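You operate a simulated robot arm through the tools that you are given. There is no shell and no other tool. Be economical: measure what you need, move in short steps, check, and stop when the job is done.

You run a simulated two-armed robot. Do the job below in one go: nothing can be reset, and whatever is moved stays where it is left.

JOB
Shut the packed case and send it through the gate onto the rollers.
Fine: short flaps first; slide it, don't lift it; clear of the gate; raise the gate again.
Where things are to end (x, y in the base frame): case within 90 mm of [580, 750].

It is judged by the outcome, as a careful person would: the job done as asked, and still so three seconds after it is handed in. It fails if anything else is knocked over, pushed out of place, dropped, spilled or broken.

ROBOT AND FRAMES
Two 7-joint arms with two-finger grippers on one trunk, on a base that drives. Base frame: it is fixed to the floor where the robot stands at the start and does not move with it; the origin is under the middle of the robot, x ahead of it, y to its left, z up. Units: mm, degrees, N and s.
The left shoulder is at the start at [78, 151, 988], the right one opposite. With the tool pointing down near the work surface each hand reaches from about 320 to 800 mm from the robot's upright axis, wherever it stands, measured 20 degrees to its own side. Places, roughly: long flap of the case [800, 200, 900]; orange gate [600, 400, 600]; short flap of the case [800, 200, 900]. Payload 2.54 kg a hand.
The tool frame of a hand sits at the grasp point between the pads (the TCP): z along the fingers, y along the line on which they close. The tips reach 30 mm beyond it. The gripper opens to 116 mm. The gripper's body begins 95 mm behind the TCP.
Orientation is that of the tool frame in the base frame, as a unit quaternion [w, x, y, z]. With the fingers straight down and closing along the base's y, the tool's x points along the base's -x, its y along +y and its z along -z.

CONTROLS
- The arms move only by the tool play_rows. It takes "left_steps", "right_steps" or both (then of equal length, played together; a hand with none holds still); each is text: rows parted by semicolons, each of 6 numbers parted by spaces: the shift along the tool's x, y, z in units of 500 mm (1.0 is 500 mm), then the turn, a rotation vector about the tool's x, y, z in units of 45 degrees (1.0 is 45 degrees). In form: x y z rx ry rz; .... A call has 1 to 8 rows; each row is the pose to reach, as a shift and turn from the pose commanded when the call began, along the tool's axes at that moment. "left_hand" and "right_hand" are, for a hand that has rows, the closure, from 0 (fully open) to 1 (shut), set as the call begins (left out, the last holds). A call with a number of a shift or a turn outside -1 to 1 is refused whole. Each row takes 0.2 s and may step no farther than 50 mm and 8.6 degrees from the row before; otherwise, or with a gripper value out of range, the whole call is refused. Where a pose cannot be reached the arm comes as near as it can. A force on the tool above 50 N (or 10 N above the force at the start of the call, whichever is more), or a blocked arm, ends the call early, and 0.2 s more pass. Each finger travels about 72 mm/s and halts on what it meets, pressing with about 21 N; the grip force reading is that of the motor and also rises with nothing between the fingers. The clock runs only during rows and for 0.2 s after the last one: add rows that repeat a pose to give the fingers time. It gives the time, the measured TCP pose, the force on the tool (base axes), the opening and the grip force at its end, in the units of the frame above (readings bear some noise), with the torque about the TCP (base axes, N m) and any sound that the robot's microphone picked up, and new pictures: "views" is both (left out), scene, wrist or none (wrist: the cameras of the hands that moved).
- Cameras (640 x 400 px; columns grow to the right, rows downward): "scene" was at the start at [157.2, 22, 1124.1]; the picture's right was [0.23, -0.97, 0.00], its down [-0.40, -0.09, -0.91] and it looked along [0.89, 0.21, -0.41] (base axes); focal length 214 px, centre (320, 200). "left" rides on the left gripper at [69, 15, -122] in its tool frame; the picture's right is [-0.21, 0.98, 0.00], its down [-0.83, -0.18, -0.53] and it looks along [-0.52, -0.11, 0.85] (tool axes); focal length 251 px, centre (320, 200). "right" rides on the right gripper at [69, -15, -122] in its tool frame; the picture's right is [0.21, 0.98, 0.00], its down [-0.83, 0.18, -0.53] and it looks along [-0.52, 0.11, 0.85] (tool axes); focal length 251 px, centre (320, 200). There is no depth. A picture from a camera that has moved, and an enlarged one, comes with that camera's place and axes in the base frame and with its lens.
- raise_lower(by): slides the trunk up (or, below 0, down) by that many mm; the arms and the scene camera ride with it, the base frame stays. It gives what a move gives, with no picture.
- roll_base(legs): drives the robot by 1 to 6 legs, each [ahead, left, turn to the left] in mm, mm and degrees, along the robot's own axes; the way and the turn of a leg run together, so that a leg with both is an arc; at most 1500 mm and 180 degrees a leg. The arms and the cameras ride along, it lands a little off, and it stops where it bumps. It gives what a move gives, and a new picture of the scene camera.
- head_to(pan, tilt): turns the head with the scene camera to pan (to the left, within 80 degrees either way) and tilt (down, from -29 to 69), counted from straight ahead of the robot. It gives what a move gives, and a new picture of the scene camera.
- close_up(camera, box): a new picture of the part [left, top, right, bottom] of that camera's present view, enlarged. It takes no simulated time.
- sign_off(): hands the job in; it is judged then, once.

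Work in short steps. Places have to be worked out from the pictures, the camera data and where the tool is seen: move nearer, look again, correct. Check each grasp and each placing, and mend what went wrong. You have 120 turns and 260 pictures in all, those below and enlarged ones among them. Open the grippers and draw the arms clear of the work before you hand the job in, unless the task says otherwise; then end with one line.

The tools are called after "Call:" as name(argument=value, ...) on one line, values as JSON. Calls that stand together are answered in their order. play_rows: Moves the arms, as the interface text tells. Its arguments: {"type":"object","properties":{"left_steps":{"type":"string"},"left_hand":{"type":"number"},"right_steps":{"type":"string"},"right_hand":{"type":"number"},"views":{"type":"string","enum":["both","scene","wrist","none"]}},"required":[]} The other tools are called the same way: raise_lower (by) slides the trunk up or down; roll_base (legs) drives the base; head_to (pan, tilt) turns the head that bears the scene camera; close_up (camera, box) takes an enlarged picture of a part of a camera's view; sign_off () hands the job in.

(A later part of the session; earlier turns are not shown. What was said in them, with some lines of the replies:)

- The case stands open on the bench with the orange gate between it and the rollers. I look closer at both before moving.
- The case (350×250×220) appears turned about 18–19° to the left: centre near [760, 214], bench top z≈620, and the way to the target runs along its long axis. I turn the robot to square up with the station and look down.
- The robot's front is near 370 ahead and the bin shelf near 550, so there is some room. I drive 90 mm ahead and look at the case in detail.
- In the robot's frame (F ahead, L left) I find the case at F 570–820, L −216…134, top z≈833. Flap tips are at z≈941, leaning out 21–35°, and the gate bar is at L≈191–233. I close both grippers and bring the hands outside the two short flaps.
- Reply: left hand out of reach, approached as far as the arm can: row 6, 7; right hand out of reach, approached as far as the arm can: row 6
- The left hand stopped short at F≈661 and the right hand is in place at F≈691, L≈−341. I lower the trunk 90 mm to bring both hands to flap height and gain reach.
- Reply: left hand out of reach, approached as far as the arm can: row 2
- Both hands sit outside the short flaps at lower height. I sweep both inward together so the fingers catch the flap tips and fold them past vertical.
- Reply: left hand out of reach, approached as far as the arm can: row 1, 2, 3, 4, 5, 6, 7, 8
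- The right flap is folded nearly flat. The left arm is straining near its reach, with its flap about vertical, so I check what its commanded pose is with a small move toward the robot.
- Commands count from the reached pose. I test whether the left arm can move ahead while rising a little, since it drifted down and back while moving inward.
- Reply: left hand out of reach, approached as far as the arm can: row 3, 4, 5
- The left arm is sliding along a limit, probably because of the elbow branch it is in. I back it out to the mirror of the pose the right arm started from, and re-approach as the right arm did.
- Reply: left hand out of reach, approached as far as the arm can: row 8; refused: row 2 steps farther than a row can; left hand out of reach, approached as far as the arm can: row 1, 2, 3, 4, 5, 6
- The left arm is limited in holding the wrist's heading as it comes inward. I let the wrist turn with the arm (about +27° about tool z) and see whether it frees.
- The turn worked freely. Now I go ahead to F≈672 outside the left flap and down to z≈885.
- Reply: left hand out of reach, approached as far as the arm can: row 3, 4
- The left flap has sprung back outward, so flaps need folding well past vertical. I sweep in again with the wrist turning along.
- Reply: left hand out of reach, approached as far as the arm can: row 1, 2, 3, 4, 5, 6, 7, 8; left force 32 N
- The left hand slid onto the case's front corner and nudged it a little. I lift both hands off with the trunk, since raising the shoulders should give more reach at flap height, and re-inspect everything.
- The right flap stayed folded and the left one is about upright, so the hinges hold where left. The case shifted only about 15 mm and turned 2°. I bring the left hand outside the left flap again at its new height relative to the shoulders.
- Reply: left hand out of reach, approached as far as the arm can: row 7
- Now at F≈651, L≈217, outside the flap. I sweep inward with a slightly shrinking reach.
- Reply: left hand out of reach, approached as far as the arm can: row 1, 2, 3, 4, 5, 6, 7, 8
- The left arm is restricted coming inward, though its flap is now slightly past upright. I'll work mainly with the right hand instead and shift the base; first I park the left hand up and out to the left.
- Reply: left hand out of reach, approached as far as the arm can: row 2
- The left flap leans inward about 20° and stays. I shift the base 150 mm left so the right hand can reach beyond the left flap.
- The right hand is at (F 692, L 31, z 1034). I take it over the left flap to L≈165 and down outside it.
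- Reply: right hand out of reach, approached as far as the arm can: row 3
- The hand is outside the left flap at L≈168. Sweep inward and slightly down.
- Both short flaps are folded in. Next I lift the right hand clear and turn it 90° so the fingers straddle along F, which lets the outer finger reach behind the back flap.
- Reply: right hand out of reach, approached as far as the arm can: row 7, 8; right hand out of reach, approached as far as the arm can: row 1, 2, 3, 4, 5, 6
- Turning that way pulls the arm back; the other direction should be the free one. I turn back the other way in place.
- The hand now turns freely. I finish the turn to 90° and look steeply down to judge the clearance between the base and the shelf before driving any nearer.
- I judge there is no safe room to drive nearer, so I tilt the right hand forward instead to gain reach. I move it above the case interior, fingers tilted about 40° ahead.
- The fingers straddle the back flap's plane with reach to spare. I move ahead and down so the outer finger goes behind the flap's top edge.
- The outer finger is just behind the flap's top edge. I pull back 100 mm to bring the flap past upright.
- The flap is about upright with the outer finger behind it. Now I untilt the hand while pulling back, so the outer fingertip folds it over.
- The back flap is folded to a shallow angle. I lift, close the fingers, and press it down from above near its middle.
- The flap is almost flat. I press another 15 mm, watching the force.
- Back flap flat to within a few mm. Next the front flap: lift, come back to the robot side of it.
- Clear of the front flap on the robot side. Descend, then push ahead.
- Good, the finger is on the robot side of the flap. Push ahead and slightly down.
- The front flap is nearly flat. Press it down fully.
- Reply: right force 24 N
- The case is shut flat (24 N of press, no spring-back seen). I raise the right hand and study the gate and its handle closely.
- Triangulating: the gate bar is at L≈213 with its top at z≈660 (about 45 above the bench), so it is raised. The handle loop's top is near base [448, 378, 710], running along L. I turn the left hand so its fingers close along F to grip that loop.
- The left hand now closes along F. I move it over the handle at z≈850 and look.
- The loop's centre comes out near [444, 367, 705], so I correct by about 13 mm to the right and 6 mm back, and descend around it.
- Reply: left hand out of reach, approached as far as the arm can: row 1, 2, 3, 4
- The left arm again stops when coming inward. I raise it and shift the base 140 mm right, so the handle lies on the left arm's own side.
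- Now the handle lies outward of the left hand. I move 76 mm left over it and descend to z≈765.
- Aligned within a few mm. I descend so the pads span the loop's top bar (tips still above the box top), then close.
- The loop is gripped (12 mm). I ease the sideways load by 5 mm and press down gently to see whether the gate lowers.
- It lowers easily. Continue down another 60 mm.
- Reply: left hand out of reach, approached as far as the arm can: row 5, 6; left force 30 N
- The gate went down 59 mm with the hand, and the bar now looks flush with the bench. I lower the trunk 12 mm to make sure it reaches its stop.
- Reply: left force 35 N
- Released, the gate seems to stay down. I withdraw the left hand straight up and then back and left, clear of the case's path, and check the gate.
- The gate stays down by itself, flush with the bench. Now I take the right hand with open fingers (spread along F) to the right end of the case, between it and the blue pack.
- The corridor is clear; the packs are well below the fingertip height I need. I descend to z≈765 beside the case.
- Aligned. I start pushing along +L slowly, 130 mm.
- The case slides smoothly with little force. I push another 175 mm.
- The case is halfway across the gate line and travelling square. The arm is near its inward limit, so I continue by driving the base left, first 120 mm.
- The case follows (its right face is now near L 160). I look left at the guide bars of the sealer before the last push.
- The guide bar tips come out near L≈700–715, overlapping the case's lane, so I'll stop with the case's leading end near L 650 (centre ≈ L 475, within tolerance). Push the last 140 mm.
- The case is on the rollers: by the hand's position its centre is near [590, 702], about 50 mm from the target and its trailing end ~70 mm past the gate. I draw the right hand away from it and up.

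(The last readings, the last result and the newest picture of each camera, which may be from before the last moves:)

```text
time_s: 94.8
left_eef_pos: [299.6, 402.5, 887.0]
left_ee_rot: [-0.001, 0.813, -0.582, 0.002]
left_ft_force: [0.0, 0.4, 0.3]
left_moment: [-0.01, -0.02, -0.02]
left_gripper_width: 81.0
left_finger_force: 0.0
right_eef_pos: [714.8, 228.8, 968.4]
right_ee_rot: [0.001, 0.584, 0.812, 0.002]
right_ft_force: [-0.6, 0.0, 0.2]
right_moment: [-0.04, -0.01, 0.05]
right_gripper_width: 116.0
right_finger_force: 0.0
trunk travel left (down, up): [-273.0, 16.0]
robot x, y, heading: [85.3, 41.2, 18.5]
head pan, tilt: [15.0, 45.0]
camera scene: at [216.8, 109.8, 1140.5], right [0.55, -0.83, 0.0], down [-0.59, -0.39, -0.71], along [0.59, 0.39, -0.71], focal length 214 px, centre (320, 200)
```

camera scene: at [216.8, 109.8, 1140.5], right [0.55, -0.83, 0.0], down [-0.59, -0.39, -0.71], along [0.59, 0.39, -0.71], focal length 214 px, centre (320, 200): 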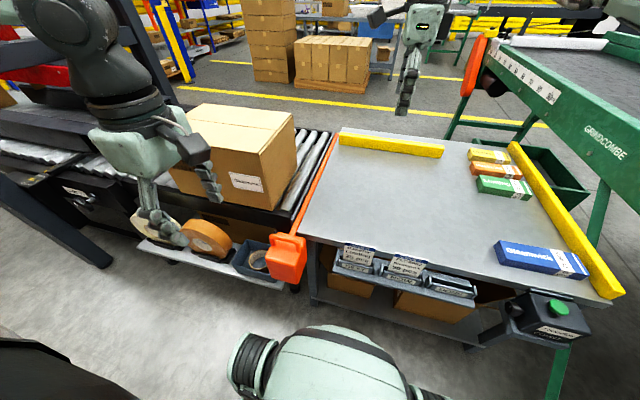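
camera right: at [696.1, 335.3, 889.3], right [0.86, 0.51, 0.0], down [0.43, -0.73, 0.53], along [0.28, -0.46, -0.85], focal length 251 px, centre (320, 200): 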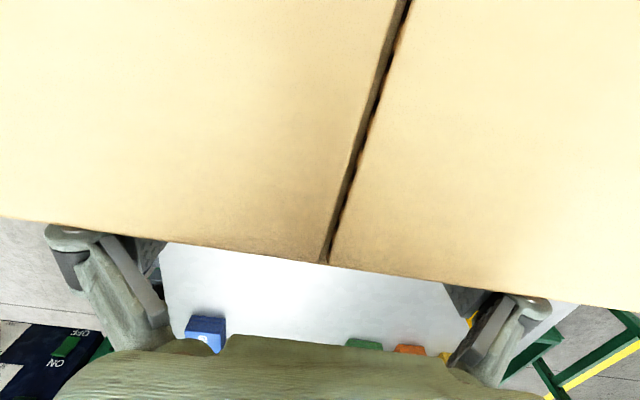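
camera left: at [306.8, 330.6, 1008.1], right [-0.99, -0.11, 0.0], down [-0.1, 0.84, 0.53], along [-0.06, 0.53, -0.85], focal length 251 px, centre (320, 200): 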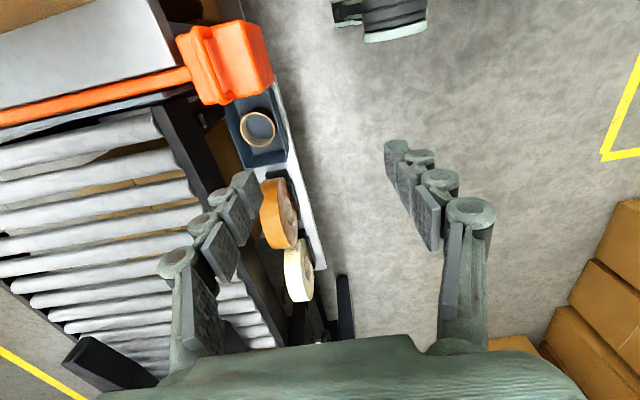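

The case sits on the rollers clear of the gate line. I bring the left hand back over the handle to raise the gate again.

Call:
play_rows(left_steps="0.05 -0.06 0 0 0 0; 0.1 -0.13 0.02 0 0 0; 0.14 -0.2 0.06 0 0 0; 0.15 -0.25 0.12 0 0 0; 0.15 -0.25 0.2 0 0 0; 0.15 -0.25 0.28 0 0 0; 0.15 -0.25 0.35 0 0 0", left_hand=0.3, views="both")

Call:
close_up(camera="scene", box=[220, 180, 340, 300])

```text
time_s: 96.5
left_eef_pos: [442.1, 373.9, 711.0]
left_ee_rot: [-0.001, 0.814, -0.581, 0.002]
left_ft_force: [-0.6, -0.1, -0.3]
left_moment: [0.02, 0.0, 0.02]
left_gripper_width: 80.9
left_finger_force: 0.1
right_eef_pos: [715.6, 228.0, 967.3]
right_ee_rot: [0.0, 0.583, 0.813, 0.001]
right_ft_force: [0.0, -0.1, 0.2]
right_moment: [0.04, -0.02, -0.02]
right_gripper_width: 115.9
right_finger_force: 0.0
trunk travel left (down, up): [-273.0, 16.0]
robot x, y, heading: [82.9, 41.4, 18.4]
head pan, tilt: [15.0, 45.0]
camera scene: at [217.1, 110.0, 1140.4], right [0.55, -0.83, 0.0], down [-0.59, -0.39, -0.71], along [0.59, 0.39, -0.71], focal length 214 px, centre (320, 200)
camera left: at [448.7, 303.9, 832.6], right [-0.99, -0.11, 0.0], down [-0.1, 0.84, 0.53], along [-0.06, 0.53, -0.85], focal length 251 px, centre (320, 200)
```

scene: 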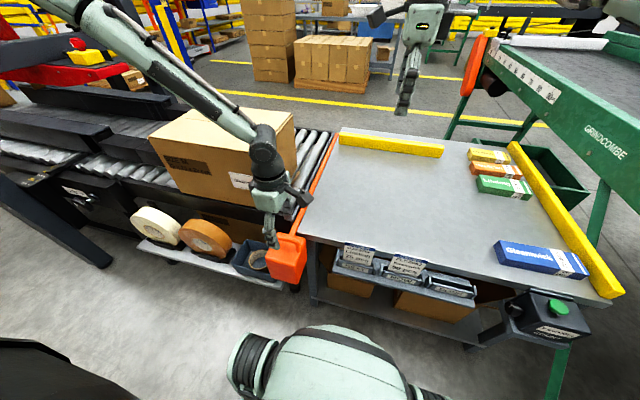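
left: 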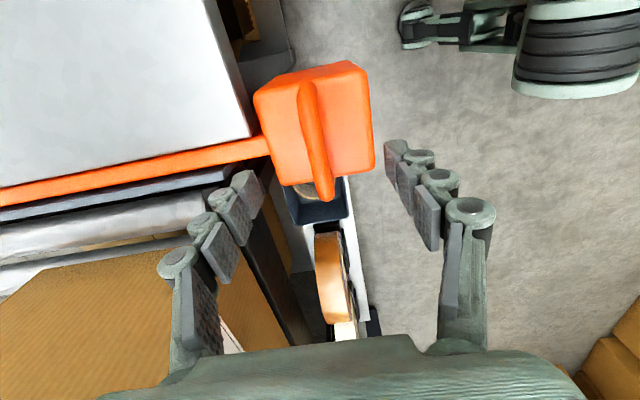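

```text
3.33 times, centred on (280, 240) of scene
camera zoom: at [217.1, 110.0, 1140.4], right [0.55, -0.83, 0.0], down [-0.59, -0.39, -0.71], along [0.59, 0.39, -0.71], focal length 715 px, centre (453, 67)
```

zoom: 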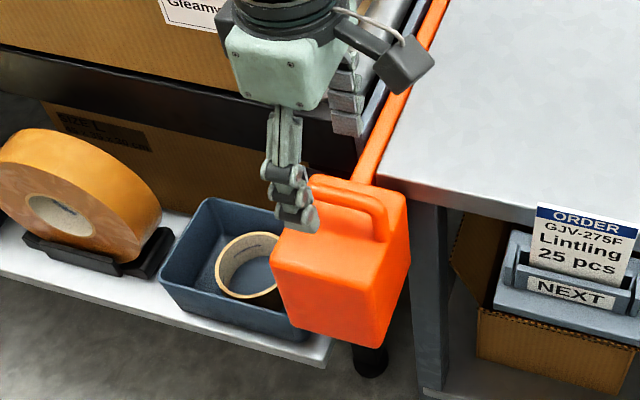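

The loop is between the open fingers. I descend 60 mm, close on it, and then lift.

Call:
play_rows(left_steps="0.008 -0.004 0.06 0 0 0; 0.008 -0.004 0.122 0 0 0", views="none")

Call:
play_rows(left_steps="0 0 0 0 0 0; 0 0 0 0 0 0; 0 0 0 0 0 0; 0 0 0 0 0 0", left_hand=1, views="wrist")

```text
time_s: 97.0
left_eef_pos: [446.7, 371.2, 650.2]
left_ee_rot: [0.0, 0.813, -0.582, 0.002]
left_ft_force: [-0.1, -0.6, 0.0]
left_moment: [-0.02, -0.02, -0.02]
left_gripper_width: 81.3
left_finger_force: 0.1
right_eef_pos: [715.3, 228.9, 968.9]
right_ee_rot: [-0.001, 0.584, 0.812, 0.0]
right_ft_force: [-0.2, 0.7, -0.1]
right_moment: [-0.01, -0.01, 0.03]
right_gripper_width: 115.6
right_finger_force: 0.0
trunk travel left (down, up): [-273.0, 16.0]
robot x, y, heading: [88.7, 43.4, 18.6]
head pan, tilt: [15.0, 45.0]
```

```text
time_s: 98.0
left_eef_pos: [446.1, 371.1, 650.2]
left_ee_rot: [0.001, 0.813, -0.582, 0.001]
left_ft_force: [-8.2, -3.2, -2.1]
left_moment: [-0.13, -0.02, -0.8]
left_gripper_width: 12.2
left_finger_force: 37.1
right_eef_pos: [714.6, 228.4, 968.8]
right_ee_rot: [0.001, 0.583, 0.812, 0.002]
right_ft_force: [-0.4, 0.5, -0.1]
right_moment: [0.02, 0.0, -0.02]
right_gripper_width: 116.2
right_finger_force: 0.1
trunk travel left (down, up): [-273.0, 16.0]
robot x, y, heading: [86.8, 44.7, 18.9]
head pan, tilt: [15.0, 45.0]
camera left: at [452.4, 300.8, 772.2], right [-0.99, -0.11, 0.0], down [-0.09, 0.84, 0.53], along [-0.06, 0.53, -0.85], focal length 251 px, centre (320, 200)
```

left: 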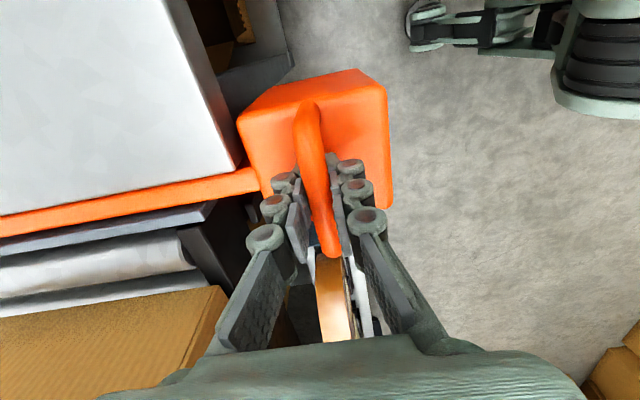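

Gripped again. Lift 70 mm in small rows.

Call:
play_rows(left_steps="0 0 -0.02 0 0 0; 0 0 -0.04 0 0 0; 0 0 -0.06 0 0 0; 0 0 -0.08 0 0 0; 0 0 -0.1 0 0 0; 0 0 -0.12 0 0 0; 0 0 -0.135 0 0 0", views="both")

Call:
close_up(camera="scene", box=[220, 120, 380, 300])

```text
time_s: 99.6
left_eef_pos: [444.1, 371.9, 710.4]
left_ee_rot: [0.005, 0.813, -0.582, -0.001]
left_ft_force: [12.4, 0.7, -33.2]
left_moment: [-0.49, -0.22, -0.45]
left_gripper_width: 12.1
left_finger_force: 39.3
right_eef_pos: [717.6, 228.9, 966.9]
right_ee_rot: [0.0, 0.584, 0.811, 0.0]
right_ft_force: [0.5, 0.5, 0.6]
right_moment: [0.01, 0.03, 0.01]
right_gripper_width: 116.1
right_finger_force: 0.1
trunk travel left (down, up): [-273.0, 16.0]
robot x, y, heading: [87.7, 42.8, 18.2]
head pan, tilt: [15.0, 45.0]
stopped in row 7 (left hand): the force on the tool passed its limit at 91 N (the readings are from after the stop); the commanded pose is now the measured one
camera scene: at [219.7, 111.1, 1140.0], right [0.55, -0.83, 0.0], down [-0.59, -0.39, -0.7], along [0.59, 0.39, -0.71], focal length 214 px, centre (320, 200)
camera left: at [453.1, 301.4, 832.3], right [-0.99, -0.11, 0.01], down [-0.09, 0.84, 0.53], along [-0.07, 0.53, -0.85], focal length 251 px, centre (320, 200)
```

scene: 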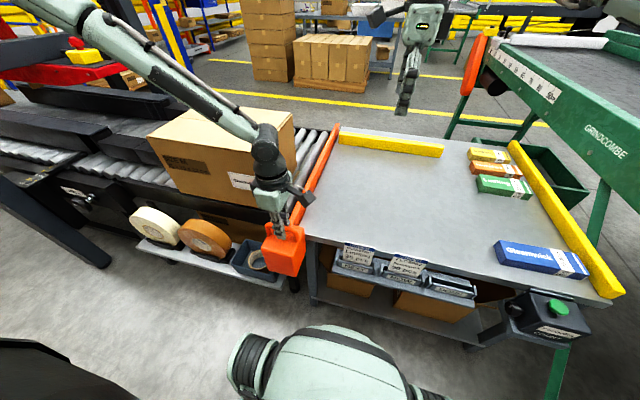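
left: 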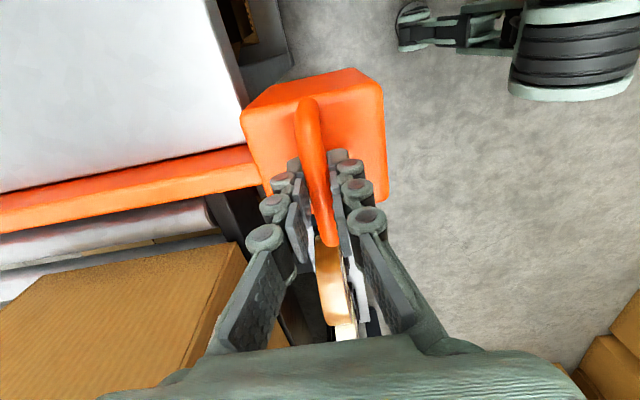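

```text
2.22 times, centred on (300, 210) of scene
camera zoom: at [219.7, 111.1, 1140.0], right [0.55, -0.83, 0.0], down [-0.59, -0.39, -0.7], along [0.59, 0.39, -0.71], focal length 477 px, centre (364, 178)
```

zoom: 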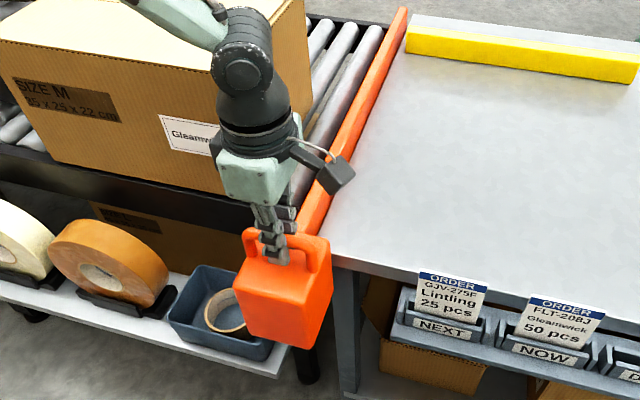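

The gate reached its upper stop, as it was at the start. I open the fingers and check it stays up.

Call:
play_rows(left_steps="0 0 0 0 0 0; 0 0 0 0 0 0; 0 0 0 0 0 0; 0 0 0 0 0 0; 0 0 0 0 0 0", left_hand=0.4, views="wrist")

Call:
play_rows(left_steps="0 0 -0.06 0 0 0; 0 0 -0.12 0 0 0; 0 0 -0.2 0 0 0; 0 0 -0.28 0 0 0; 0 0.06 -0.34 0 0 0; 0 0.14 -0.36 0 0 0; -0.02 0.22 -0.36 0 0 0; -0.06 0.3 -0.36 0 0 0", views="scene")

Call:
close_up(camera="scene", box=[140, 90, 380, 300])

```text
time_s: 100.8
left_eef_pos: [442.5, 369.9, 713.5]
left_ee_rot: [0.003, 0.814, -0.581, -0.001]
left_ft_force: [-0.2, -0.2, -0.7]
left_moment: [0.02, 0.01, 0.0]
left_gripper_width: 69.5
left_finger_force: 0.0
right_eef_pos: [714.8, 226.6, 967.1]
right_ee_rot: [0.0, 0.583, 0.812, 0.002]
right_ft_force: [-0.9, 0.1, -0.5]
right_moment: [0.02, -0.04, 0.03]
right_gripper_width: 116.1
right_finger_force: 0.0
trunk travel left (down, up): [-273.0, 16.0]
robot x, y, heading: [82.3, 44.7, 18.4]
head pan, tilt: [15.0, 45.0]
camera left: at [451.2, 300.0, 835.4], right [-0.99, -0.11, 0.0], down [-0.09, 0.84, 0.53], along [-0.06, 0.53, -0.85], focal length 251 px, centre (320, 200)
```

left: 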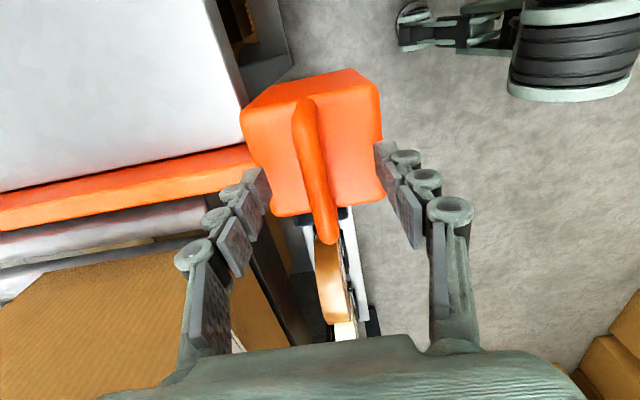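

```text
time_s: 102.6
left_eef_pos: [303.2, 358.1, 900.7]
left_ee_rot: [0.003, 0.814, -0.581, -0.001]
left_ft_force: [0.2, 0.6, -0.5]
left_moment: [-0.01, 0.02, -0.01]
left_gripper_width: 69.6
left_finger_force: 0.0
left hand out of reach, approached as far as the arm can: row 8
right_eef_pos: [714.5, 226.6, 968.8]
right_ee_rot: [0.0, 0.583, 0.812, 0.002]
right_ft_force: [1.1, 0.7, -0.4]
right_moment: [-0.03, -0.03, -0.01]
right_gripper_width: 116.0
right_finger_force: 0.2
trunk travel left (down, up): [-273.0, 16.0]
robot x, y, heading: [84.1, 40.3, 18.3]
head pan, tilt: [15.0, 45.0]
camera scene: at [216.9, 109.9, 1140.4], right [0.55, -0.83, 0.0], down [-0.59, -0.39, -0.71], along [0.59, 0.39, -0.71], focal length 214 px, centre (320, 200)
```

scene: 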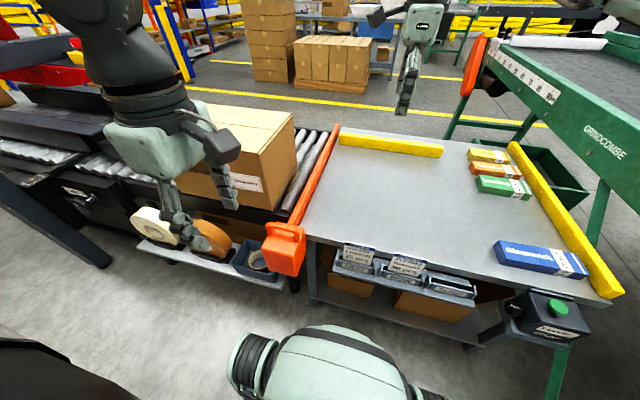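

```text
1.90 times, centred on (260, 195) of scene
camera zoom: at [216.9, 109.9, 1140.4], right [0.55, -0.83, 0.0], down [-0.59, -0.39, -0.71], along [0.59, 0.39, -0.71], focal length 408 px, centre (434, 210)
```

zoom: 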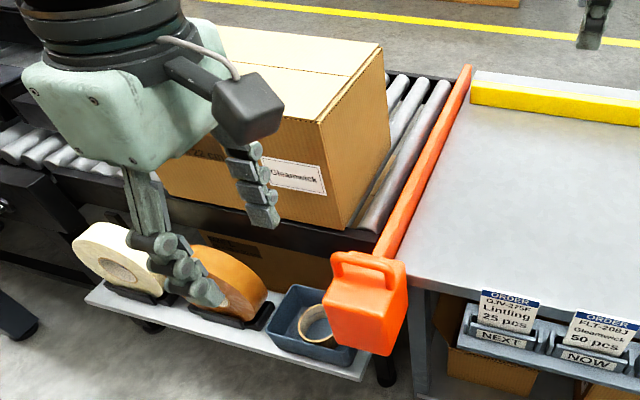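

The gate stays raised, and the case is shut on the rollers. Its near corner measures about [538, 497], so its centre is near [598, 703], about 50 mm from the target. Both hands are open and clear, so I hand in.

Call:
sign_off()

```text
The job is handed in.
```

I shut the case (short flaps first) and slid it through the lowered gate onto the rollers. It stopped about 50 mm from the target and clear of the gate. The gate is raised again, and both hands are open and clear.
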